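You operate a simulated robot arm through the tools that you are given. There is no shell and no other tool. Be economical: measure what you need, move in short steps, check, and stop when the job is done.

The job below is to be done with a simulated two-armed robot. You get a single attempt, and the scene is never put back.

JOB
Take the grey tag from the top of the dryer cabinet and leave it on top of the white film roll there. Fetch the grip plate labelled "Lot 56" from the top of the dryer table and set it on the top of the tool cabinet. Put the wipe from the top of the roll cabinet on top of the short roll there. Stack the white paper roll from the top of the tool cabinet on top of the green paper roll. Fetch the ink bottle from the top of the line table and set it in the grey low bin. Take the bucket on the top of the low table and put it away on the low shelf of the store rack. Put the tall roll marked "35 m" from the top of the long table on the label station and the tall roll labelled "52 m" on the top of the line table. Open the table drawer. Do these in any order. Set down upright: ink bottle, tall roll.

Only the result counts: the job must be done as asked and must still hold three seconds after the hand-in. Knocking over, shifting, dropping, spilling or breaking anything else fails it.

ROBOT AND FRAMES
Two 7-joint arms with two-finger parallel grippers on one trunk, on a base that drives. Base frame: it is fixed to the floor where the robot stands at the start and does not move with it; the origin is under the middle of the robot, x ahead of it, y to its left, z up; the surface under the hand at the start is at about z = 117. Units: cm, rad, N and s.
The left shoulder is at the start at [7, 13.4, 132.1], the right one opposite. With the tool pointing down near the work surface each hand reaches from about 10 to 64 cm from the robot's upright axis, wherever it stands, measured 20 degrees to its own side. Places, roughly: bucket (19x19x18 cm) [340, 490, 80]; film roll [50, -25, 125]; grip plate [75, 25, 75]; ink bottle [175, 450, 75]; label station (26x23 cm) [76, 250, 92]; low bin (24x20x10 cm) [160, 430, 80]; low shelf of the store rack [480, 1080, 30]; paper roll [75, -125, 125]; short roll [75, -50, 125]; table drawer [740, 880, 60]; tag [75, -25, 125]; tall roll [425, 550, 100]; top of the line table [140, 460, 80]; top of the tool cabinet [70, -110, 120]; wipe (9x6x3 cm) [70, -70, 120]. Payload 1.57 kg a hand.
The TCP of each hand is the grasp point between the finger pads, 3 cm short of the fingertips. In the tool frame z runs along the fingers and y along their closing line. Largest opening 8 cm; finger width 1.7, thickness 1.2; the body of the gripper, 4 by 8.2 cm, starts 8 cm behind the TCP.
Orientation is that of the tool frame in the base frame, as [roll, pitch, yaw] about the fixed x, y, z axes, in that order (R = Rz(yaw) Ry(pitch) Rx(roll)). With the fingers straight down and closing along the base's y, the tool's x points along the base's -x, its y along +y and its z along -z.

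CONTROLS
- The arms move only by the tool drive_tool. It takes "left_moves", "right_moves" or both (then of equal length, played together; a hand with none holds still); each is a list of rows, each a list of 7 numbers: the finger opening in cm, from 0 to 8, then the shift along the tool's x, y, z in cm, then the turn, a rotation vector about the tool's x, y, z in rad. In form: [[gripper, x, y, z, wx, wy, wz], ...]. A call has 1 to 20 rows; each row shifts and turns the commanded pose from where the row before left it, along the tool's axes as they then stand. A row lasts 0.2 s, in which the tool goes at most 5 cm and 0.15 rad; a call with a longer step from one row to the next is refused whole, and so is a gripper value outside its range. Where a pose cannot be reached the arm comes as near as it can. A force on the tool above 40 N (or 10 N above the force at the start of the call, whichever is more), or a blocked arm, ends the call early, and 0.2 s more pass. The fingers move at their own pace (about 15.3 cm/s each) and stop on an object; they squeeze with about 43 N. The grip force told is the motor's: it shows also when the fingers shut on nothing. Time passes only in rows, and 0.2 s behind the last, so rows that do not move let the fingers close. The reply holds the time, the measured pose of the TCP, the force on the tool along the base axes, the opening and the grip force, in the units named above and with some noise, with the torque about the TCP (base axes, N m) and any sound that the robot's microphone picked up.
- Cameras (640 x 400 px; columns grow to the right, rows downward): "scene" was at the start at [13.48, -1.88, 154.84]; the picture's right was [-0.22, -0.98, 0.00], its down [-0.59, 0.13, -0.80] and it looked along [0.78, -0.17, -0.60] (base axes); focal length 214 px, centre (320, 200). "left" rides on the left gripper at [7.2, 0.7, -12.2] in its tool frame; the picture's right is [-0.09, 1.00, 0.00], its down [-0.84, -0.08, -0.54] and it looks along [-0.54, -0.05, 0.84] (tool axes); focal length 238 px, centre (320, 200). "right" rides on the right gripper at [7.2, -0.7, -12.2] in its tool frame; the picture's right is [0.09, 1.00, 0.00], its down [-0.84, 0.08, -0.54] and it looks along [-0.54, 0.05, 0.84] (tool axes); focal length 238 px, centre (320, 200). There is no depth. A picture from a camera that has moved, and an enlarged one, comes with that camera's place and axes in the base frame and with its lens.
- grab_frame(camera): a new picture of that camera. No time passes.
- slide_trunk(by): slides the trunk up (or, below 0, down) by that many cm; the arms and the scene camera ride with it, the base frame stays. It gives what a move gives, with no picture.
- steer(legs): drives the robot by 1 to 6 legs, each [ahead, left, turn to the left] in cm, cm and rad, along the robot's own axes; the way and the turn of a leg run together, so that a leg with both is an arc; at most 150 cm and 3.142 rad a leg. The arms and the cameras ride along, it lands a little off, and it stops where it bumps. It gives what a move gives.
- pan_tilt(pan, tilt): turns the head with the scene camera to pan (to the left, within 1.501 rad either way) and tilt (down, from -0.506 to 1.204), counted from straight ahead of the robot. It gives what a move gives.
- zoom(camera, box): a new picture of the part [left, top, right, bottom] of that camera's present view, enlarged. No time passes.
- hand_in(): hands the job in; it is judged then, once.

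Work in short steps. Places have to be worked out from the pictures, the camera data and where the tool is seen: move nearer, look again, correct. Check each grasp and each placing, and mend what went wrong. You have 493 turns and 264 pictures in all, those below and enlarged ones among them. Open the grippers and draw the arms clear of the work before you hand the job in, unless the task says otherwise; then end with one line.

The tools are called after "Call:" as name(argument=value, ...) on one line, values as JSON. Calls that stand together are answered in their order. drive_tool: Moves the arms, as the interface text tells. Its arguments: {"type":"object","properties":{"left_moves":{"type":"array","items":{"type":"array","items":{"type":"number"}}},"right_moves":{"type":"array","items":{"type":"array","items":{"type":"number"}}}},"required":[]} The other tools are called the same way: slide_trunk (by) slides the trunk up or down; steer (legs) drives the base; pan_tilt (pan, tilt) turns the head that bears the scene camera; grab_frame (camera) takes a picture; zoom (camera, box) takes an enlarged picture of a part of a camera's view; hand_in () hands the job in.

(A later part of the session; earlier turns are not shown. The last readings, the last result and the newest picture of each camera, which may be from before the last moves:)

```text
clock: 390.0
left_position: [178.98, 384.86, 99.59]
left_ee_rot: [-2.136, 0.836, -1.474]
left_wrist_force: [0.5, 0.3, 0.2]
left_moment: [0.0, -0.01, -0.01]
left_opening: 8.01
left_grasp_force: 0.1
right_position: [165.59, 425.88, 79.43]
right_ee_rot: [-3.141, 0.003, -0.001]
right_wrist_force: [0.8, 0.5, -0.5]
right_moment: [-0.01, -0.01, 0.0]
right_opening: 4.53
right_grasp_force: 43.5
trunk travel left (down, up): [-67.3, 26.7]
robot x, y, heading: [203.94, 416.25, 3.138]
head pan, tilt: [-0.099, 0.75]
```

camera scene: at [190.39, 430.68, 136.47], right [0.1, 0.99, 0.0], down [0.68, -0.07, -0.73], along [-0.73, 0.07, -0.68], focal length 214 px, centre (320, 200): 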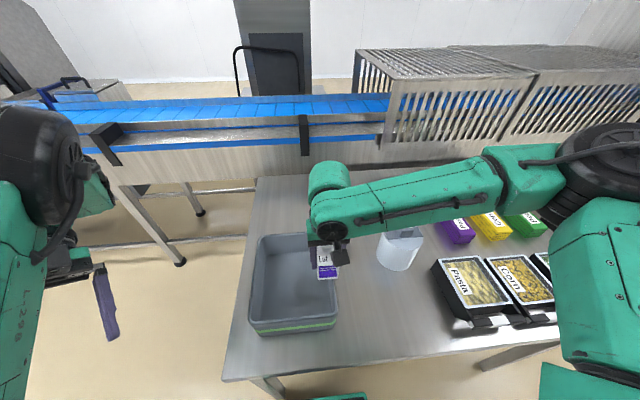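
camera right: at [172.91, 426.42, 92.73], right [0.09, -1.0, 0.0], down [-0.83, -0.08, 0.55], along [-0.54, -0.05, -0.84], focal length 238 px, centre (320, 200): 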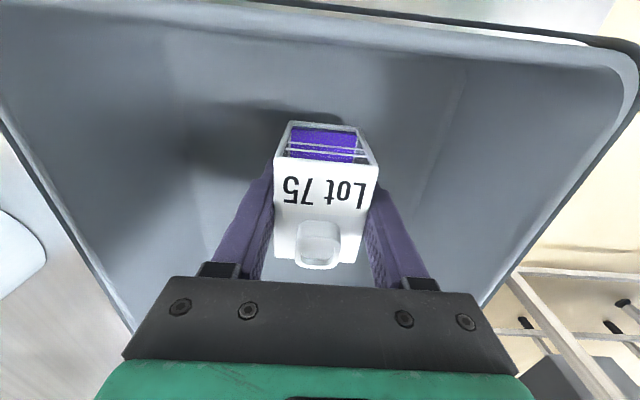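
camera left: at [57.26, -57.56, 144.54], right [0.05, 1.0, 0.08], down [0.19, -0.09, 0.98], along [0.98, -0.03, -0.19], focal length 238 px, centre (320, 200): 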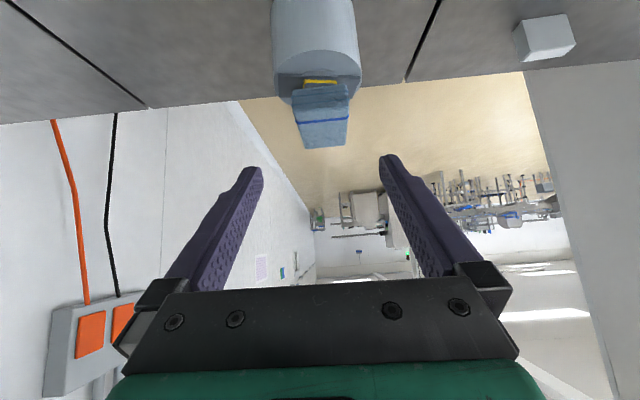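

Call:
slide_trunk(by=-0.3)

Call:
slide_trunk(by=-0.3)

```text
clock: 390.5
left_position: [178.98, 384.71, 99.18]
left_ee_rot: [-2.134, 0.836, -1.471]
left_wrist_force: [0.7, 0.8, 0.7]
left_moment: [-0.04, 0.01, -0.02]
left_opening: 8.0
left_grasp_force: 0.1
right_position: [165.61, 425.83, 79.02]
right_ee_rot: [3.141, 0.004, 0.001]
right_wrist_force: [-0.2, -0.4, -1.7]
right_moment: [0.01, -0.02, 0.0]
right_opening: 4.55
right_grasp_force: 42.7
trunk travel left (down, up): [-67.0, 27.0]
robot x, y, heading: [204.09, 416.42, 3.136]
head pan, tilt: [-0.099, 0.75]
```

```text
clock: 391.1
left_position: [179.01, 384.86, 98.93]
left_ee_rot: [-2.136, 0.837, -1.473]
left_wrist_force: [0.4, 0.1, -0.3]
left_moment: [0.0, 0.0, 0.01]
left_opening: 8.02
left_grasp_force: 0.0
right_position: [165.65, 425.9, 78.89]
right_ee_rot: [3.14, 0.003, 0.0]
right_wrist_force: [0.1, 0.7, 7.8]
right_moment: [0.06, -0.29, 0.02]
right_opening: 4.54
right_grasp_force: 42.9
trunk travel left (down, up): [-66.7, 27.3]
robot x, y, heading: [204.08, 416.65, 3.137]
head pan, tilt: [-0.099, 0.75]
```

Contact. Open the fingers and lift out.

Call:
drive_tool(right_moves=[[5.2, 0, 0, 0, 0, 0, 0], [6.2, 0, 0, 0, 0, 0, 0], [7.2, 0, 0, 0, 0, 0, 0], [7.2, 0, 0, -2, 0, 0, 0], [7.2, 0, 0, -4, 0, 0, 0], [7.2, 0, 0, -4, 0, 0, 0], [7.2, 0, 0, -4, 0, 0, 0], [7.2, 0, 0, 0, 0, 0, 0]])

Call:
grab_frame(camera="right")

```text
clock: 392.9
left_position: [178.9, 384.79, 98.89]
left_ee_rot: [-2.135, 0.836, -1.473]
left_wrist_force: [0.6, -0.3, 0.1]
left_moment: [0.0, -0.04, -0.01]
left_opening: 8.01
left_grasp_force: 0.1
right_position: [165.87, 426.16, 92.58]
right_ee_rot: [3.141, 0.004, 0.001]
right_wrist_force: [0.1, 0.1, 0.1]
right_moment: [-0.01, 0.03, 0.0]
right_opening: 7.19
right_grasp_force: 0.0
trunk travel left (down, up): [-66.7, 27.3]
robot x, y, heading: [203.86, 416.35, 3.14]
head pan, tilt: [-0.099, 0.75]
```

```text
70 pictures are left
camera right: at [173.18, 426.69, 104.78], right [0.09, -1.0, 0.0], down [-0.83, -0.08, 0.54], along [-0.54, -0.05, -0.84], focal length 238 px, centre (320, 200)
```

right: 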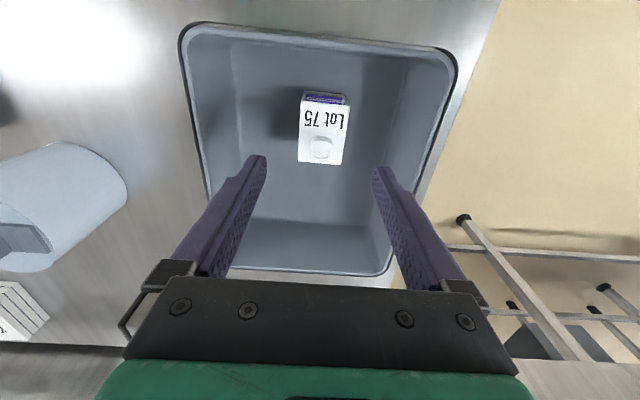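

Ink bottle stands upright in the bin. Next the 35 m roll at ≈[458.7, 541]; I'll approach from the table's +x end. Raise the trunk, back out, go around.

Call:
slide_trunk(by=25)

Call:
steer(legs=[[-50, 0, 0], [0, -130, 0], [0, -130, 0], [-140, 0, 0]])

Call:
pan_tilt(pan=1.45, tilt=0.4)

Call:
grab_frame(camera="scene")

```text
clock: 395.4
left_position: [178.96, 384.79, 124.0]
left_ee_rot: [-2.135, 0.836, -1.473]
left_wrist_force: [-0.4, -0.4, -0.3]
left_moment: [0.0, -0.01, -0.01]
left_opening: 8.02
left_grasp_force: 0.1
right_position: [165.81, 426.12, 117.62]
right_ee_rot: [-3.141, 0.004, 0.0]
right_wrist_force: [0.3, -0.3, -0.4]
right_moment: [0.03, 0.03, 0.0]
right_opening: 7.18
right_grasp_force: 0.0
trunk travel left (down, up): [-91.7, 2.3]
robot x, y, heading: [203.81, 416.87, 3.139]
head pan, tilt: [-0.099, 0.75]
```

```text
clock: 417.3
left_position: [371.01, 646.42, 124.02]
left_ee_rot: [-2.135, 0.837, -1.463]
left_wrist_force: [-0.4, 0.0, 0.3]
left_moment: [0.01, 0.03, -0.01]
left_opening: 7.96
left_grasp_force: 0.0
right_position: [357.47, 687.63, 117.52]
right_ee_rot: [-3.141, 0.004, 0.008]
right_wrist_force: [-0.3, 0.4, -0.7]
right_moment: [0.02, 0.02, -0.01]
right_opening: 7.2
right_grasp_force: 0.0
trunk travel left (down, up): [-91.7, 2.3]
robot x, y, heading: [395.44, 678.53, -3.132]
head pan, tilt: [-0.099, 0.75]
```

```text
clock: 418.9
left_position: [371.04, 646.4, 124.0]
left_ee_rot: [-2.135, 0.834, -1.465]
left_wrist_force: [-0.9, 0.2, -0.6]
left_moment: [0.0, -0.02, -0.02]
left_opening: 7.99
left_grasp_force: 0.0
right_position: [357.47, 687.54, 117.64]
right_ee_rot: [3.142, 0.006, 0.008]
right_wrist_force: [-0.3, 0.7, 0.8]
right_moment: [0.0, 0.0, 0.0]
right_opening: 7.21
right_grasp_force: 0.0
trunk travel left (down, up): [-91.7, 2.3]
robot x, y, heading: [395.41, 678.35, -3.137]
head pan, tilt: [1.45, 0.4]
```

```text
69 pictures are left
camera scene: at [389.36, 669.11, 159.28], right [-0.99, 0.11, 0.0], down [0.04, 0.39, -0.92], along [-0.1, -0.92, -0.39], focal length 214 px, centre (320, 200)
```

scene: 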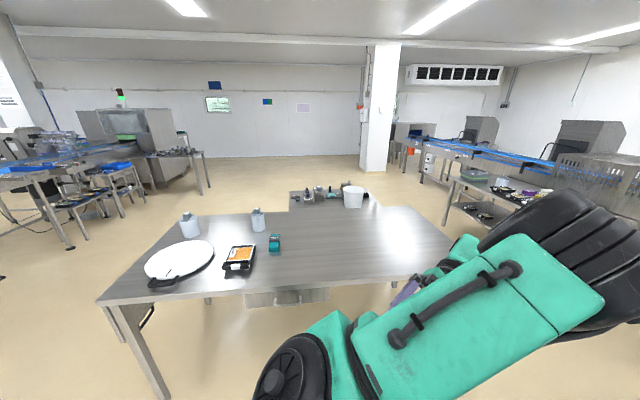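

Free space at the table's +x end. Back up 104 to x≈499, then left 150 to y≈528.

Call:
steer(legs=[[-104, 0, -0.005], [0, 150, 0]])

Call:
pan_tilt(pan=-0.1, tilt=0.8)

Call:
grab_frame(camera="scene")

Call:
grab_frame(camera="right")

```text
clock: 431.6
left_position: [474.53, 496.39, 124.0]
left_ee_rot: [-2.134, 0.834, -1.5]
left_wrist_force: [-0.5, -0.1, 0.3]
left_moment: [0.0, -0.01, -0.01]
left_opening: 8.01
left_grasp_force: 0.1
right_position: [462.57, 537.99, 117.58]
right_ee_rot: [3.141, 0.003, -0.028]
right_wrist_force: [0.9, 0.3, 0.0]
right_moment: [-0.02, 0.02, 0.01]
right_opening: 7.17
right_grasp_force: 0.0
trunk travel left (down, up): [-91.7, 2.3]
robot x, y, heading: [500.18, 527.07, 3.112]
head pan, tilt: [1.45, 0.4]
```

```text
clock: 433.2
left_position: [474.58, 496.2, 123.96]
left_ee_rot: [-2.135, 0.835, -1.499]
left_wrist_force: [0.8, 0.0, -0.6]
left_moment: [-0.02, -0.03, -0.02]
left_opening: 8.02
left_grasp_force: 0.2
right_position: [462.42, 537.78, 117.61]
right_ee_rot: [3.141, 0.004, -0.025]
right_wrist_force: [-0.1, -0.4, -0.3]
right_moment: [0.02, 0.01, -0.03]
right_opening: 7.18
right_grasp_force: 0.1
trunk travel left (down, up): [-91.7, 2.3]
robot x, y, heading: [500.06, 526.95, 3.114]
head pan, tilt: [-0.099, 0.799]
```

```text
68 pictures are left
camera scene: at [487.04, 528.44, 155.77], right [0.13, 0.99, 0.0], down [0.71, -0.09, -0.7], along [-0.69, 0.09, -0.72], focal length 214 px, centre (320, 200)
```

scene: 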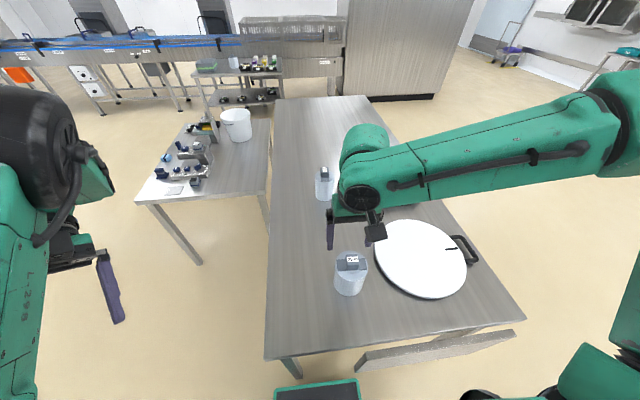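

```text
67 pictures are left
camera right: at [469.88, 538.27, 129.75], right [0.06, -1.0, 0.0], down [-0.84, -0.05, 0.55], along [-0.54, -0.03, -0.84], focal length 238 px, centre (320, 200)
```

right: 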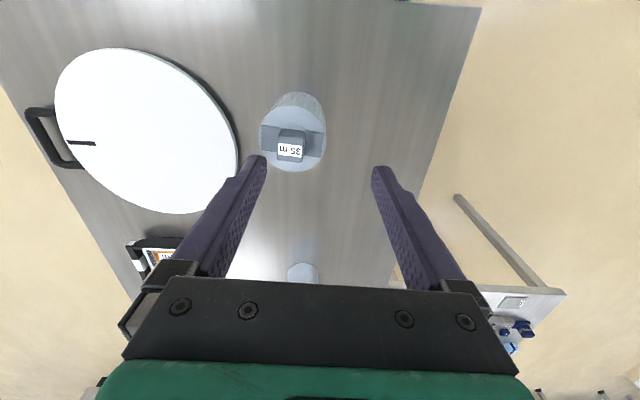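

35 m knob ≈[459, 541.2], same height as before. Move over it, lower the trunk 13.

Call:
drive_tool(right_moves=[[8, -1.7, -1.6, 0, 0, 0, 0], [8, -1.7, -1.7, 0, 0, 0, 0], [8, 0, 0, 0, 0, 0, 0]])

Call:
slide_trunk(by=-13)

Call:
grab_frame(camera="right")

Call:
zoom(camera="scene", box=[300, 200, 410, 300])

```text
clock: 434.0
left_position: [474.51, 496.2, 124.0]
left_ee_rot: [-2.133, 0.835, -1.502]
left_wrist_force: [0.5, -0.7, 1.1]
left_moment: [0.0, 0.05, 0.03]
left_opening: 8.03
left_grasp_force: 0.1
right_position: [459.19, 541.22, 117.54]
right_ee_rot: [-3.141, 0.005, -0.026]
right_wrist_force: [-0.6, -0.3, 0.4]
right_moment: [0.01, 0.03, 0.03]
right_opening: 7.99
right_grasp_force: 0.1
trunk travel left (down, up): [-91.7, 2.3]
robot x, y, heading: [500.09, 527.43, 3.113]
head pan, tilt: [-0.099, 0.799]
```

```text
clock: 435.6
left_position: [474.41, 496.22, 111.09]
left_ee_rot: [-2.135, 0.838, -1.501]
left_wrist_force: [0.5, -0.1, 0.4]
left_moment: [0.02, -0.01, -0.04]
left_opening: 8.0
left_grasp_force: 0.0
right_position: [459.3, 541.38, 104.46]
right_ee_rot: [3.14, 0.002, -0.028]
right_wrist_force: [0.7, 0.6, -0.2]
right_moment: [0.0, -0.01, 0.0]
right_opening: 8.02
right_grasp_force: 0.0
trunk travel left (down, up): [-78.7, 15.3]
robot x, y, heading: [500.02, 527.26, 3.113]
head pan, tilt: [-0.099, 0.799]
```

```text
66 pictures are left
camera right: at [466.67, 541.67, 116.65], right [0.06, -1.0, 0.0], down [-0.84, -0.05, 0.55], along [-0.54, -0.03, -0.84], focal length 238 px, centre (320, 200)
```

right: 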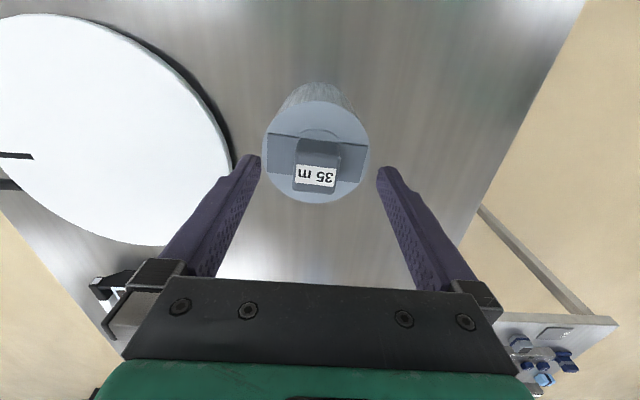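

```text
4.00 times, centred on (355, 250) of scene
camera zoom: at [487.06, 528.46, 142.78], right [0.13, 0.99, 0.0], down [0.71, -0.09, -0.7], along [-0.69, 0.09, -0.72], focal length 858 px, centre (180, 0)
```

zoom: 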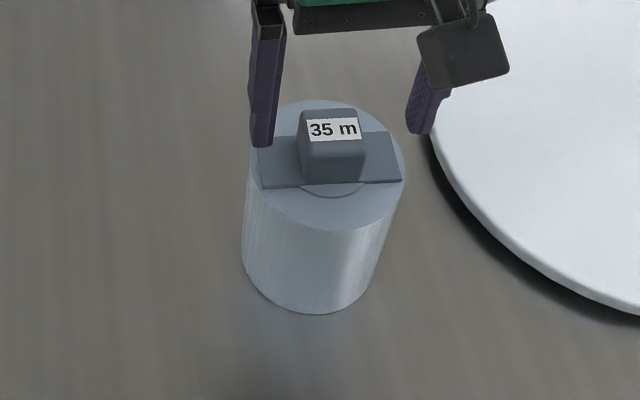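

Aligned within half a cm. Adjust and lower 3.7, close.

Call:
drive_tool(right_moves=[[8, -0.5, 0.2, 1.5, 0, 0, 0], [8, 0, 0, 1.2, 0, 0, 0], [8, 0, 0, 0.9, 0, 0, 0], [8, 0, 0, 0, 0, 0, 0], [5, 0, 0, 0, 0, 0, 0], [3, 0, 0, 0, 0, 0, 0], [3, 0, 0, 0, 0, 0, 0], [3, 0, 0, 0, 0, 0, 0]])

Call:
zoom(camera="scene", box=[300, 200, 410, 300])

```text
clock: 437.4
left_position: [474.55, 496.43, 111.01]
left_ee_rot: [-2.133, 0.837, -1.5]
left_wrist_force: [0.9, -0.2, 0.8]
left_moment: [0.0, -0.02, 0.0]
left_opening: 8.01
left_grasp_force: 0.0
right_position: [458.73, 541.26, 100.98]
right_ee_rot: [-3.14, 0.004, -0.028]
right_wrist_force: [-0.1, -0.4, -0.1]
right_moment: [0.1, 0.12, -0.04]
right_opening: 3.55
right_grasp_force: 42.5
trunk travel left (down, up): [-78.7, 15.3]
robot x, y, heading: [499.89, 527.33, 3.116]
head pan, tilt: [-0.099, 0.799]
```

```text
4.00 times, centred on (355, 250) of scene
camera zoom: at [487.04, 528.47, 142.77], right [0.13, 0.99, 0.0], down [0.71, -0.09, -0.7], along [-0.69, 0.09, -0.72], focal length 858 px, centre (180, 0)
```

zoom: 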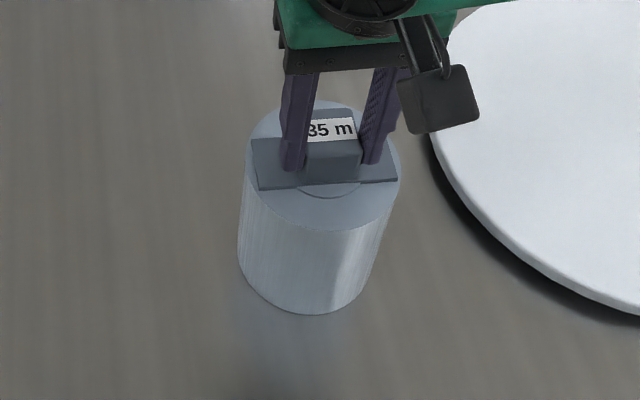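

Gripped well. Raise and carry along the known route toward the label station.

Call:
slide_trunk(by=14)

Call:
steer(legs=[[0, -150, 0.02], [150, 0, 0], [92, 0, 0], [0, 150, 0], [0, 120, 0]])

Call:
pan_tilt(pan=0.5, tilt=0.4)

Call:
grab_frame(camera="scene")

```text
clock: 439.0
left_position: [474.42, 496.36, 124.93]
left_ee_rot: [-2.132, 0.836, -1.501]
left_wrist_force: [0.8, -1.7, 0.0]
left_moment: [0.05, -0.01, 0.01]
left_opening: 8.0
left_grasp_force: 0.0
right_position: [458.75, 541.23, 114.91]
right_ee_rot: [3.14, 0.002, -0.028]
right_wrist_force: [0.5, -0.2, -3.3]
right_moment: [0.0, -0.05, -0.02]
right_opening: 3.57
right_grasp_force: 42.7
trunk travel left (down, up): [-92.7, 1.3]
robot x, y, heading: [500.49, 527.06, 3.119]
head pan, tilt: [-0.099, 0.799]
```

```text
clock: 470.7
left_position: [234.04, 384.49, 125.02]
left_ee_rot: [-2.135, 0.838, -1.503]
left_wrist_force: [0.0, 0.1, 0.0]
left_moment: [0.02, 0.02, 0.01]
left_opening: 8.01
left_grasp_force: 0.1
right_position: [218.43, 429.63, 114.92]
right_ee_rot: [3.138, 0.001, -0.031]
right_wrist_force: [-0.3, 0.5, -3.5]
right_moment: [0.0, -0.05, 0.0]
right_opening: 3.55
right_grasp_force: 42.9
trunk travel left (down, up): [-92.7, 1.3]
robot x, y, heading: [259.39, 415.44, 3.109]
head pan, tilt: [-0.099, 0.799]
```

```text
clock: 471.7
left_position: [233.8, 384.5, 124.93]
left_ee_rot: [-2.135, 0.836, -1.502]
left_wrist_force: [0.5, 0.6, -0.3]
left_moment: [0.0, -0.02, -0.05]
left_opening: 7.98
left_grasp_force: 0.0
right_position: [218.35, 429.47, 114.8]
right_ee_rot: [3.141, 0.003, -0.032]
right_wrist_force: [-0.1, 0.6, -4.0]
right_moment: [0.0, -0.02, 0.01]
right_opening: 3.54
right_grasp_force: 42.6
trunk travel left (down, up): [-92.7, 1.3]
robot x, y, heading: [259.67, 415.96, 3.111]
head pan, tilt: [0.499, 0.4]
```

```text
63 pictures are left
camera scene: at [246.32, 411.42, 160.27], right [-0.45, 0.89, 0.0], down [0.35, 0.18, -0.92], along [-0.82, -0.41, -0.39], focal length 214 px, centre (320, 200)
```

scene: 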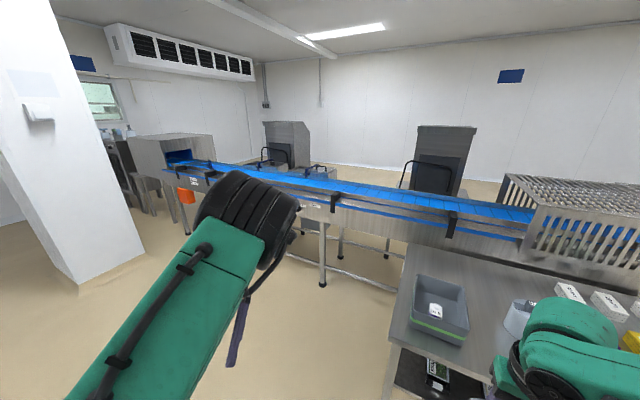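

Strafe left 150 to face the label station area.

Call:
steer(legs=[[0, 150, 0.03]])

Call:
pan_tilt(pan=0, tilt=0.45)

Call:
grab_frame(camera="scene")

```text
clock: 479.3
left_position: [230.13, 229.93, 124.95]
left_ee_rot: [-2.135, 0.836, -1.495]
left_wrist_force: [-0.5, -0.2, 0.8]
left_moment: [0.01, 0.04, 0.02]
left_opening: 8.02
left_grasp_force: 0.0
right_position: [214.14, 274.88, 115.05]
right_ee_rot: [-3.141, 0.003, -0.023]
right_wrist_force: [-0.2, 0.0, -3.1]
right_moment: [-0.01, -0.02, 0.03]
right_opening: 3.56
right_grasp_force: 42.3
trunk travel left (down, up): [-92.7, 1.3]
robot x, y, heading: [255.48, 260.99, 3.123]
head pan, tilt: [0.499, 0.4]
```

```text
clock: 480.2
left_position: [230.11, 229.9, 125.14]
left_ee_rot: [-2.136, 0.835, -1.493]
left_wrist_force: [0.4, 0.0, 0.2]
left_moment: [0.0, -0.01, 0.0]
left_opening: 8.03
left_grasp_force: 0.0
right_position: [214.2, 274.76, 114.97]
right_ee_rot: [-3.14, 0.003, -0.022]
right_wrist_force: [-0.2, -0.4, -4.1]
right_moment: [0.01, -0.05, 0.0]
right_opening: 3.55
right_grasp_force: 42.1
trunk travel left (down, up): [-92.7, 1.3]
robot x, y, heading: [255.38, 261.21, 3.119]
head pan, tilt: [0.0, 0.45]
```

```text
62 pictures are left
camera scene: at [241.26, 261.37, 159.81], right [0.02, 1.0, 0.0], down [0.44, -0.01, -0.9], along [-0.9, 0.02, -0.44], focal length 214 px, centre (320, 200)
```

scene: 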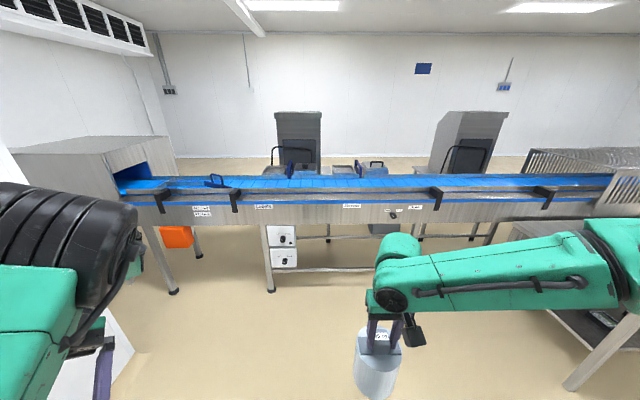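

Call:
zoom(camera="scene", box=[160, 150, 420, 230])

Call:
zoom(camera="scene", box=[250, 195, 430, 225])

```text
2.46 times, centred on (290, 190) of scene
camera zoom: at [241.26, 261.37, 159.81], right [0.02, 1.0, 0.0], down [0.44, -0.01, -0.9], along [-0.9, 0.02, -0.44], focal length 528 px, centre (394, 225)
```

zoom: 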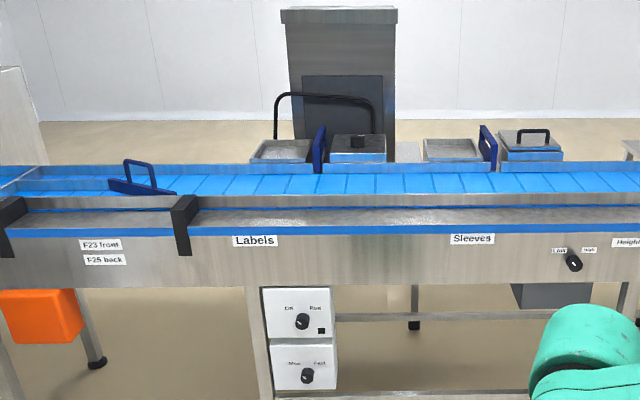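

```text
3.56 times, centred on (340, 210) of scene
camera zoom: at [241.26, 261.37, 159.81], right [0.02, 1.0, 0.0], down [0.44, -0.01, -0.9], along [-0.9, 0.02, -0.44], focal length 763 px, centre (249, 164)
```

zoom: 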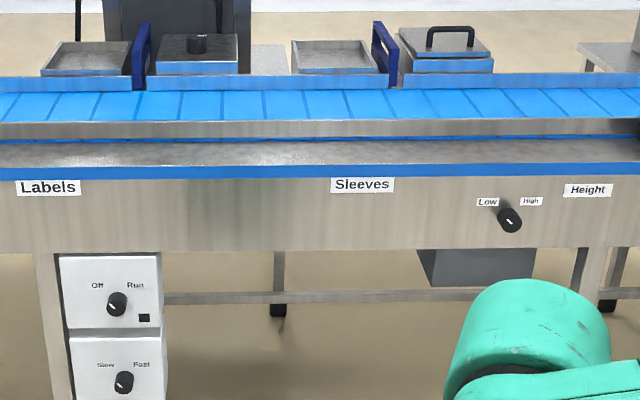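

The belt line has "Labels"/"Sleeves" stations. I drive closer to inspect what lies at [76, 250].

Call:
steer(legs=[[72, 0, 0.02]])

Call:
pan_tilt(pan=0.05, tilt=0.6)

Call:
grab_frame(camera="scene")

```text
clock: 484.2
left_position: [158.74, 229.54, 125.07]
left_ee_rot: [-2.138, 0.836, -1.464]
left_wrist_force: [-0.6, 0.3, 0.0]
left_moment: [0.01, -0.01, 0.02]
left_opening: 7.99
left_grasp_force: 0.1
right_position: [141.35, 273.78, 114.99]
right_ee_rot: [-3.141, 0.005, 0.01]
right_wrist_force: [-0.4, -0.7, -3.5]
right_moment: [-0.02, -0.02, 0.03]
right_opening: 3.56
right_grasp_force: 42.7
trunk travel left (down, up): [-92.7, 1.3]
robot x, y, heading: [182.83, 261.2, -3.132]
head pan, tilt: [0.0, 0.45]
```

```text
clock: 484.9
left_position: [158.66, 229.46, 125.03]
left_ee_rot: [-2.133, 0.836, -1.46]
left_wrist_force: [0.1, 0.7, -0.1]
left_moment: [-0.01, 0.04, 0.02]
left_opening: 7.99
left_grasp_force: 0.0
right_position: [141.35, 273.91, 114.97]
right_ee_rot: [3.141, 0.002, 0.011]
right_wrist_force: [-0.3, 0.4, -3.7]
right_moment: [0.0, -0.05, -0.03]
right_opening: 3.55
right_grasp_force: 42.2
trunk travel left (down, up): [-92.7, 1.3]
robot x, y, heading: [182.96, 261.12, -3.13]
head pan, tilt: [0.051, 0.6]
```

```text
59 pictures are left
camera scene: at [169.15, 260.92, 158.46], right [-0.06, 1.0, 0.0], down [0.56, 0.03, -0.83], along [-0.82, -0.05, -0.56], focal length 214 px, centre (320, 200)
```

scene: 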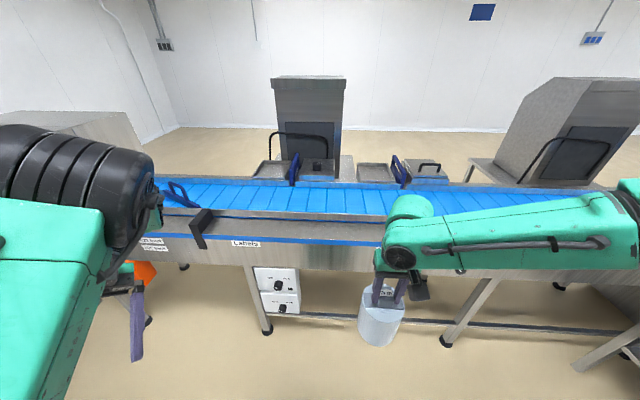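

Call:
zoom(camera="scene", box=[220, 140, 400, 250])

```text
3.56 times, centred on (310, 195) of scene
camera zoom: at [169.15, 260.92, 158.46], right [-0.06, 1.0, 0.0], down [0.56, 0.03, -0.83], along [-0.82, -0.05, -0.56], focal length 763 px, centre (356, 218)
```

zoom: 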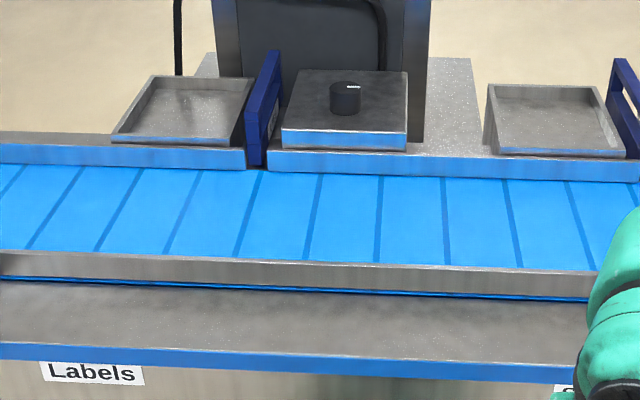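

Measured: the belt is x≈54–80 (26 wide), z≈90, and the label applicator box (23 wide) is at y≈248, so the label station is the belt zone at ≈[72, 249]. I lift the roll 4 cm and drive to (128, 236).

Call:
drive_tool(right_moves=[[3, 0, 0, -2, 0, 0, 0], [3, 0, 0, -2, 0, 0, 0], [3, 0, 0, 0, 0, 0, 0]])

Call:
steer(legs=[[0, 25, -0.01], [50, 0, 0]])

Call:
pan_tilt(pan=-0.15, tilt=0.8)

Call:
grab_frame(camera="scene")

Call:
grab_frame(camera="right")

```text
clock: 485.7
left_position: [158.63, 229.51, 124.94]
left_ee_rot: [-2.134, 0.836, -1.461]
left_wrist_force: [0.1, -0.3, -0.9]
left_moment: [-0.01, 0.01, 0.02]
left_opening: 7.99
left_grasp_force: 0.1
right_position: [141.15, 273.76, 118.85]
right_ee_rot: [3.141, 0.005, 0.012]
right_wrist_force: [-0.6, 0.3, -3.0]
right_moment: [-0.01, -0.06, 0.03]
right_opening: 3.55
right_grasp_force: 42.8
trunk travel left (down, up): [-92.7, 1.3]
robot x, y, heading: [183.0, 261.5, -3.133]
head pan, tilt: [0.051, 0.6]
```

```text
clock: 490.0
left_position: [109.82, 205.48, 124.95]
left_ee_rot: [-2.137, 0.837, -1.471]
left_wrist_force: [0.4, 0.2, 0.1]
left_moment: [0.01, 0.0, 0.01]
left_opening: 8.0
left_grasp_force: 0.2
right_position: [92.82, 249.93, 119.06]
right_ee_rot: [-3.141, 0.006, 0.001]
right_wrist_force: [0.4, -0.3, -3.7]
right_moment: [-0.01, -0.01, 0.01]
right_opening: 3.58
right_grasp_force: 42.4
trunk travel left (down, up): [-92.7, 1.3]
robot x, y, heading: [134.22, 237.44, -3.141]
head pan, tilt: [0.051, 0.6]
```

```text
clock: 490.7
left_position: [109.66, 205.42, 125.01]
left_ee_rot: [-2.133, 0.835, -1.47]
left_wrist_force: [0.1, -0.3, 0.2]
left_moment: [0.02, -0.01, 0.02]
left_opening: 7.99
left_grasp_force: 0.1
right_position: [92.71, 249.97, 119.04]
right_ee_rot: [3.141, 0.003, 0.002]
right_wrist_force: [-0.3, 0.4, -3.6]
right_moment: [-0.01, -0.04, -0.02]
right_opening: 3.55
right_grasp_force: 42.1
trunk travel left (down, up): [-92.7, 1.3]
robot x, y, heading: [134.57, 236.96, -3.14]
head pan, tilt: [-0.15, 0.799]
```

```text
57 pictures are left
camera scene: at [121.35, 238.48, 156.77], right [0.15, 0.99, 0.0], down [0.71, -0.11, -0.7], along [-0.69, 0.1, -0.72], focal length 214 px, centre (320, 200)
```

scene: 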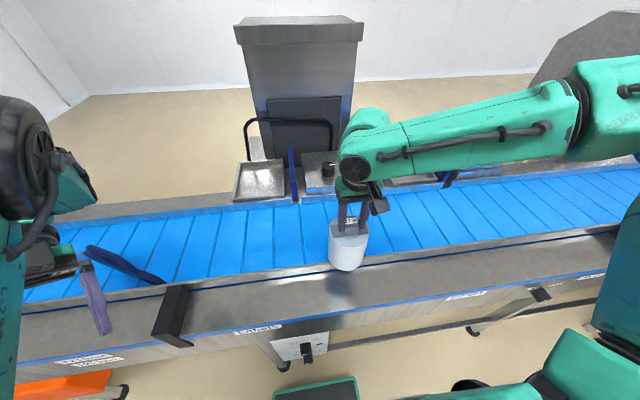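

```text
56 pictures are left
camera right: at [99.99, 250.53, 131.14], right [0.09, -1.0, 0.0], down [-0.83, -0.08, 0.54], along [-0.54, -0.05, -0.84], focal length 238 px, centre (320, 200)
```

right: 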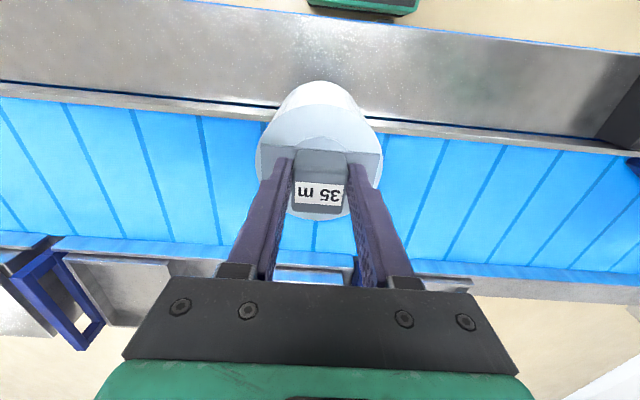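

With the hand camera the belt centre computes to x≈75 at z=92, exactly the given [76, 250, 92]. Drive ahead 8 and extend the roll over [76, 250].

Call:
steer(legs=[[8, 0, 0]])

Call:
drive_tool(right_moves=[[3, -2, 0, 0, 0, 0, 0], [3, -2.5, 0, 0.5, 0, 0, 0], [3, -2.5, 0, 0.5, 0, 0, 0], [3, -2, 0, 0.5, 0, 0, 0], [3, 0, 0, 0, 0, 0, 0]])

Call:
grab_frame(camera="right")

```text
clock: 491.8
left_position: [102.46, 205.48, 125.22]
left_ee_rot: [-2.146, 0.839, -1.477]
left_wrist_force: [0.2, -0.3, 0.7]
left_moment: [0.0, 0.06, 0.03]
left_opening: 8.0
left_grasp_force: 0.0
right_position: [85.48, 249.88, 119.3]
right_ee_rot: [-3.14, 0.008, 0.003]
right_wrist_force: [1.8, -0.5, -3.1]
right_moment: [-0.03, 0.02, -0.01]
right_opening: 3.56
right_grasp_force: 42.8
trunk travel left (down, up): [-92.7, 1.3]
robot x, y, heading: [125.97, 237.45, -3.143]
head pan, tilt: [-0.15, 0.799]
```

```text
clock: 493.0
left_position: [101.63, 205.57, 125.03]
left_ee_rot: [-2.133, 0.835, -1.47]
left_wrist_force: [-0.1, -0.4, 0.9]
left_moment: [-0.01, 0.04, 0.02]
left_opening: 7.99
left_grasp_force: 0.1
right_position: [75.64, 249.74, 117.39]
right_ee_rot: [3.141, 0.005, 0.003]
right_wrist_force: [-0.6, -0.6, -4.3]
right_moment: [-0.03, -0.04, -0.01]
right_opening: 3.54
right_grasp_force: 42.9
trunk travel left (down, up): [-92.7, 1.3]
robot x, y, heading: [126.37, 237.22, -3.138]
head pan, tilt: [-0.15, 0.799]
```

```text
55 pictures are left
camera right: at [83.06, 250.35, 129.63], right [0.09, -1.0, 0.0], down [-0.83, -0.08, 0.55], along [-0.54, -0.05, -0.84], focal length 238 px, centre (320, 200)
```

right: 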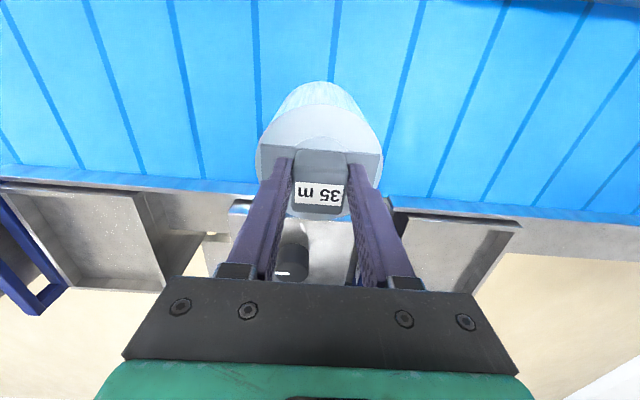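

Centred at [75.6, 249.7]. Lower with the trunk.

Call:
slide_trunk(by=-7)

Call:
zoom(camera="scene", box=[260, 130, 440, 280])

```text
clock: 494.1
left_position: [101.45, 205.5, 118.0]
left_ee_rot: [-2.133, 0.837, -1.469]
left_wrist_force: [0.6, 0.4, -0.2]
left_moment: [0.0, -0.03, 0.04]
left_opening: 8.01
left_grasp_force: 0.1
right_position: [75.61, 249.76, 110.37]
right_ee_rot: [3.14, 0.004, 0.003]
right_wrist_force: [-0.7, 0.4, -3.4]
right_moment: [0.01, -0.05, 0.03]
right_opening: 3.57
right_grasp_force: 42.3
trunk travel left (down, up): [-85.7, 8.3]
robot x, y, heading: [126.38, 237.39, -3.14]
head pan, tilt: [-0.15, 0.799]
```

```text
2.67 times, centred on (350, 205) of scene
camera zoom: at [113.12, 238.45, 149.76], right [0.15, 0.99, 0.0], down [0.71, -0.11, -0.7], along [-0.69, 0.1, -0.72], focal length 572 px, centre (240, 187)
```

zoom: 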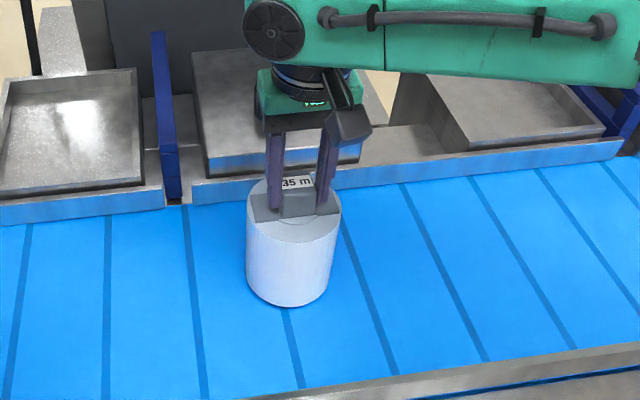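

Continue lowering in small trunk steps until contact.

Call:
slide_trunk(by=-1.5)

Call:
slide_trunk(by=-0.6)

Call:
slide_trunk(by=-0.5)

```text
clock: 494.7
left_position: [101.59, 205.52, 116.48]
left_ee_rot: [-2.135, 0.836, -1.469]
left_wrist_force: [-0.2, 0.3, 0.6]
left_moment: [0.0, 0.02, 0.01]
left_opening: 8.01
left_grasp_force: 0.0
right_position: [75.66, 249.63, 108.91]
right_ee_rot: [3.139, 0.006, 0.002]
right_wrist_force: [-0.2, 0.4, 1.6]
right_moment: [0.14, 0.24, 0.02]
right_opening: 3.56
right_grasp_force: 42.8
trunk travel left (down, up): [-84.2, 9.8]
robot x, y, heading: [126.17, 237.5, -3.142]
head pan, tilt: [-0.15, 0.799]
```

```text
clock: 495.2
left_position: [101.81, 205.36, 116.02]
left_ee_rot: [-2.138, 0.838, -1.472]
left_wrist_force: [0.2, -0.1, 0.3]
left_moment: [-0.02, 0.01, -0.03]
left_opening: 8.0
left_grasp_force: 0.1
right_position: [75.81, 249.7, 109.02]
right_ee_rot: [3.139, 0.017, 0.002]
right_wrist_force: [-6.9, 4.0, 38.8]
right_moment: [0.23, 0.16, 0.07]
right_opening: 3.57
right_grasp_force: 42.6
trunk travel left (down, up): [-83.6, 10.4]
robot x, y, heading: [125.84, 237.0, -3.139]
head pan, tilt: [-0.15, 0.799]
```

```text
clock: 495.8
left_position: [102.02, 205.5, 115.51]
left_ee_rot: [-2.139, 0.837, -1.473]
left_wrist_force: [0.9, 0.8, -0.1]
left_moment: [0.0, 0.04, -0.01]
left_opening: 8.01
left_grasp_force: 0.0
right_position: [75.91, 249.76, 108.25]
right_ee_rot: [3.14, 0.014, 0.003]
right_wrist_force: [-6.1, 4.2, 35.5]
right_moment: [0.28, 0.49, 0.02]
right_opening: 3.57
right_grasp_force: 42.0
trunk travel left (down, up): [-83.1, 10.9]
robot x, y, heading: [126.15, 237.4, -3.143]
head pan, tilt: [-0.15, 0.799]
```

Contact gives belt height ≈92.9 — matches the stated 92. Relieve and open.

Call:
slide_trunk(by=0.9)

Call:
drive_tool(right_moves=[[4.5, 0, 0, 0, 0, 0, 0], [6, 0, 0, 0, 0, 0, 0], [6.5, 0, 0, 0, 0, 0, 0], [6.5, 0, 0, -2, 0, 0, 0], [7, 0, 0, -3, 0, 0, 0], [8, 0, 0, -4, 0, 0, 0], [8, 3, 0, -1, 0, 0, 0], [8, 0, 0, 0, 0, 0, 0]])

Call:
zoom(camera="scene", box=[240, 120, 440, 290])

```text
clock: 496.4
left_position: [101.6, 205.46, 116.17]
left_ee_rot: [-2.133, 0.836, -1.469]
left_wrist_force: [-0.3, -0.2, 0.4]
left_moment: [-0.02, 0.01, -0.01]
left_opening: 8.0
left_grasp_force: 0.1
right_position: [75.76, 249.74, 108.39]
right_ee_rot: [-3.14, -0.002, 0.005]
right_wrist_force: [-0.1, 0.1, -3.0]
right_moment: [-0.01, 0.01, 0.0]
right_opening: 3.55
right_grasp_force: 42.5
trunk travel left (down, up): [-84.0, 10.0]
robot x, y, heading: [126.05, 237.51, -3.139]
head pan, tilt: [-0.15, 0.799]
```

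```text
clock: 498.1
left_position: [101.61, 205.43, 116.35]
left_ee_rot: [-2.134, 0.837, -1.468]
left_wrist_force: [0.5, 0.0, -0.1]
left_moment: [0.0, 0.01, -0.02]
left_opening: 7.97
left_grasp_force: 0.0
right_position: [78.61, 249.7, 118.39]
right_ee_rot: [3.14, 0.004, 0.004]
right_wrist_force: [-0.1, 0.1, 0.2]
right_moment: [-0.03, 0.0, 0.0]
right_opening: 7.98
right_grasp_force: 0.1
trunk travel left (down, up): [-84.0, 10.0]
robot x, y, heading: [126.17, 237.53, -3.137]
head pan, tilt: [-0.15, 0.799]
```

```text
2.35 times, centred on (340, 205) of scene
camera zoom: at [113.24, 238.43, 148.07], right [0.15, 0.99, 0.0], down [0.71, -0.11, -0.7], along [-0.69, 0.1, -0.72], focal length 505 px, centre (273, 188)
```

zoom: 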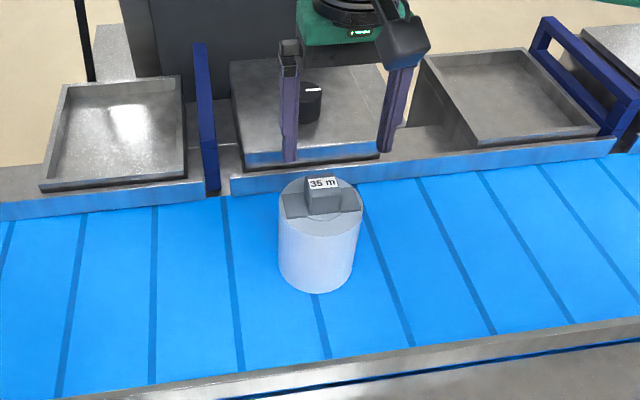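

The 35 m roll stands upright on the label station. Next the bucket: raise the trunk, back out, turn to face +y and look.

Call:
slide_trunk(by=9)

Call:
steer(legs=[[-90, 0, 0], [0, 0, -1.571]])

Call:
pan_tilt(pan=-0.6, tilt=0.4)

Call:
grab_frame(camera="scene")

```text
clock: 499.4
left_position: [101.73, 205.43, 125.32]
left_ee_rot: [-2.134, 0.836, -1.469]
left_wrist_force: [0.2, 0.2, -0.2]
left_moment: [-0.02, 0.0, 0.0]
left_opening: 7.99
left_grasp_force: 0.1
right_position: [78.57, 249.75, 127.56]
right_ee_rot: [-3.14, 0.006, 0.002]
right_wrist_force: [-0.4, 0.2, 1.1]
right_moment: [0.01, 0.02, -0.03]
right_opening: 8.02
right_grasp_force: 0.0
trunk travel left (down, up): [-93.0, 1.0]
robot x, y, heading: [126.52, 237.29, -3.143]
head pan, tilt: [-0.15, 0.799]
```

```text
clock: 507.9
left_position: [182.88, 261.3, 125.33]
left_ee_rot: [-2.133, 0.836, -3.032]
left_wrist_force: [0.3, 0.1, -0.8]
left_moment: [0.03, 0.02, -0.01]
left_opening: 8.02
left_grasp_force: 0.1
right_position: [226.84, 284.82, 127.51]
right_ee_rot: [3.14, 0.005, -1.558]
right_wrist_force: [0.0, -0.3, 0.2]
right_moment: [-0.03, -0.04, -0.03]
right_opening: 7.99
right_grasp_force: 0.1
trunk travel left (down, up): [-93.0, 1.0]
robot x, y, heading: [215.07, 236.87, 1.585]
head pan, tilt: [-0.15, 0.799]
```

```text
clock: 508.8
left_position: [182.92, 261.22, 125.17]
left_ee_rot: [-2.135, 0.836, -3.029]
left_wrist_force: [-0.4, -0.8, -0.3]
left_moment: [0.0, 0.01, -0.01]
left_opening: 7.99
left_grasp_force: 0.1
right_position: [227.09, 284.76, 127.43]
right_ee_rot: [3.14, 0.006, -1.558]
right_wrist_force: [-1.4, -1.4, -0.9]
right_moment: [-0.02, 0.03, 0.0]
right_opening: 8.02
right_grasp_force: 0.0
trunk travel left (down, up): [-93.0, 1.0]
robot x, y, heading: [215.01, 237.12, 1.579]
head pan, tilt: [-0.6, 0.4]
```

```text
52 pictures are left
camera scene: at [220.06, 249.66, 160.58], right [0.83, -0.55, 0.0], down [-0.22, -0.32, -0.92], along [0.51, 0.77, -0.39], focal length 214 px, centre (320, 200)
```

scene: 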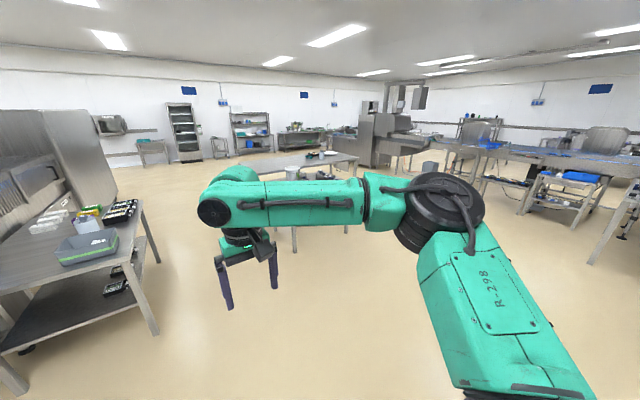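

Floor is free. Shift right 115 and ahead 140.

Call:
steer(legs=[[0, -112, -0.01], [140, 0, 0]])

Call:
pan_tilt(pan=0, tilt=0.6)

Call:
grab_frame(camera="scene")

```text
clock: 521.1
left_position: [301.01, 402.37, 125.32]
left_ee_rot: [-2.134, 0.836, -3.073]
left_wrist_force: [0.3, 0.3, -0.1]
left_moment: [0.02, -0.03, 0.03]
left_opening: 8.0
left_grasp_force: 0.2
right_position: [345.9, 424.15, 127.46]
right_ee_rot: [-3.141, 0.004, -1.6]
right_wrist_force: [0.1, -1.0, -0.3]
right_moment: [0.0, 0.0, 0.01]
right_opening: 8.01
right_grasp_force: 0.0
trunk travel left (down, up): [-93.0, 1.0]
robot x, y, heading: [332.19, 377.28, 1.538]
head pan, tilt: [-0.6, 0.4]
```

```text
clock: 522.1
left_position: [300.97, 402.57, 125.35]
left_ee_rot: [-2.133, 0.836, -3.072]
left_wrist_force: [-1.9, -1.0, -0.8]
left_moment: [0.03, 0.02, 0.01]
left_opening: 8.03
left_grasp_force: 0.0
right_position: [345.94, 424.19, 127.52]
right_ee_rot: [-3.141, 0.004, -1.599]
right_wrist_force: [0.2, -0.1, 0.4]
right_moment: [0.0, 0.01, 0.0]
right_opening: 7.98
right_grasp_force: 0.1
trunk travel left (down, up): [-93.0, 1.0]
robot x, y, heading: [331.98, 376.92, 1.546]
head pan, tilt: [0.0, 0.6]
```

```text
51 pictures are left
camera scene: at [332.37, 390.79, 158.76], right [1.0, -0.03, 0.0], down [-0.02, -0.56, -0.83], along [0.02, 0.82, -0.56], focal length 214 px, centre (320, 200)
```

scene: 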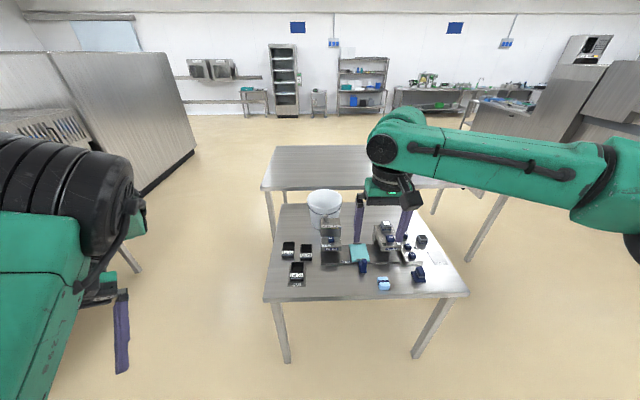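

Call:
zoom(camera="scene", box=[260, 170, 470, 300])

Call:
zoom(camera="scene", box=[295, 180, 355, 240])

```text
3.05 times, centred on (365, 235) of scene
camera zoom: at [332.37, 390.79, 158.76], right [1.0, -0.03, 0.0], down [-0.02, -0.56, -0.83], along [0.02, 0.82, -0.56], focal length 654 px, centre (183, 93)
```

zoom: 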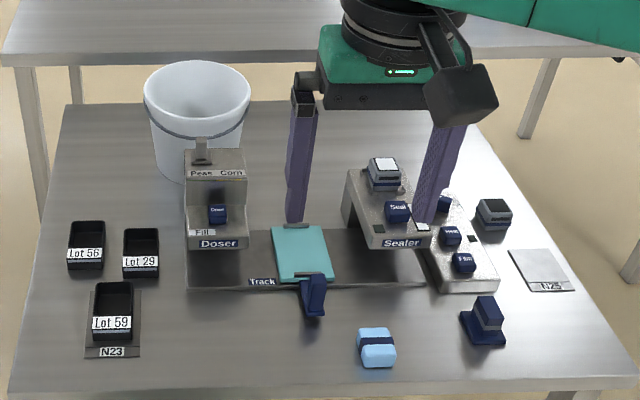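

```text
6.67 times, centred on (325, 210) of scene
camera zoom: at [332.37, 390.79, 158.76], right [1.0, -0.03, 0.0], down [-0.02, -0.56, -0.83], along [0.02, 0.82, -0.56], focal length 1430 px, centre (287, 133)
```

zoom: 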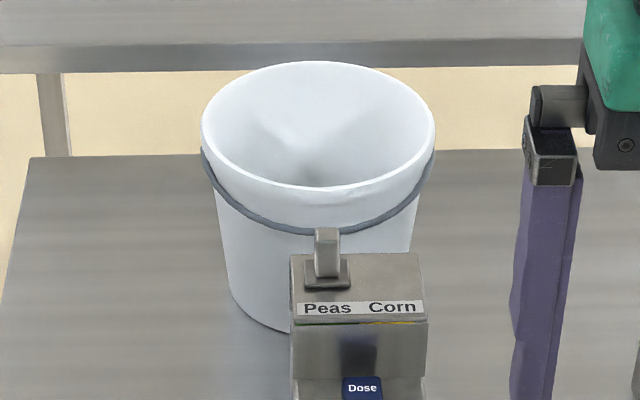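

Bucket looks empty, with a lying wire handle; rim r≈9.6 at [337.5, 488.5]. Check the store rack's shelf spacing from here.

Call:
zoom(camera="scene", box=[325, 45, 400, 125])

```text
5.00 times, centred on (362, 85) of scene
camera zoom: at [332.37, 390.79, 158.76], right [1.0, -0.03, 0.0], down [-0.02, -0.56, -0.83], along [0.02, 0.82, -0.56], focal length 1072 px, centre (108, 775)
```

zoom: 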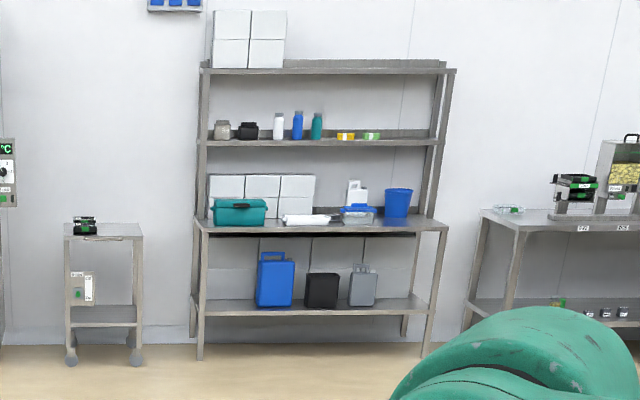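

The rack's low shelf has a free left zone (x≈410–437) with ~50 cm headroom. Now go to the bucket from the -x end: move left 60, turn to face +x, then left 120.

Call:
steer(legs=[[0, 62, 0], [0, 0, -1.546], [0, 119, 0]])

Call:
pan_tilt(pan=-0.1, tilt=0.7)

Call:
grab_frame(camera="scene")

```text
clock: 535.0
left_position: [300.55, 530.11, 125.25]
left_ee_rot: [-2.135, 0.836, 1.648]
left_wrist_force: [0.2, 0.8, 0.0]
left_moment: [0.0, 0.02, 0.03]
left_opening: 7.99
left_grasp_force: 0.0
right_position: [322.49, 485.18, 127.33]
right_ee_rot: [3.141, 0.005, 3.12]
right_wrist_force: [0.5, -0.5, -0.3]
right_moment: [-0.02, -0.01, -0.02]
right_opening: 7.97
right_grasp_force: 0.0
trunk travel left (down, up): [-93.0, 1.0]
robot x, y, heading: [275.38, 499.15, -0.022]
head pan, tilt: [0.0, 0.6]
```

```text
clock: 535.6
left_position: [300.54, 530.15, 125.31]
left_ee_rot: [-2.134, 0.835, 1.647]
left_wrist_force: [0.7, 0.0, -0.4]
left_moment: [-0.02, 0.02, 0.0]
left_opening: 8.0
left_grasp_force: 0.0
right_position: [322.53, 485.37, 127.24]
right_ee_rot: [3.141, 0.005, 3.118]
right_wrist_force: [0.5, 0.5, -0.2]
right_moment: [0.0, 0.02, 0.03]
right_opening: 8.04
right_grasp_force: 0.0
trunk travel left (down, up): [-93.0, 1.0]
robot x, y, heading: [274.89, 498.97, -0.017]
head pan, tilt: [-0.099, 0.7]
```

```text
47 pictures are left
camera scene: at [288.55, 497.78, 157.9], right [-0.12, -0.99, 0.0], down [-0.64, 0.08, -0.77], along [0.76, -0.09, -0.64], focal length 214 px, centre (320, 200)
```

scene: 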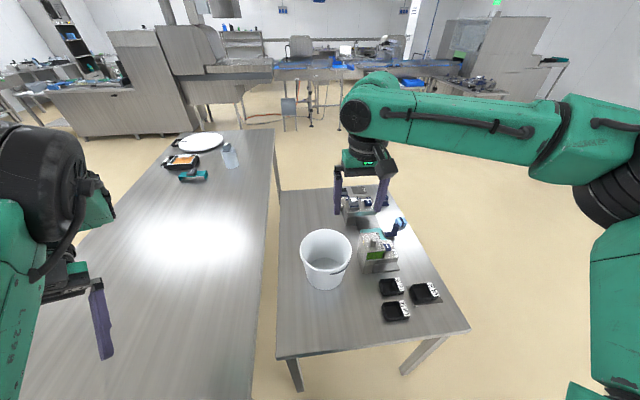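

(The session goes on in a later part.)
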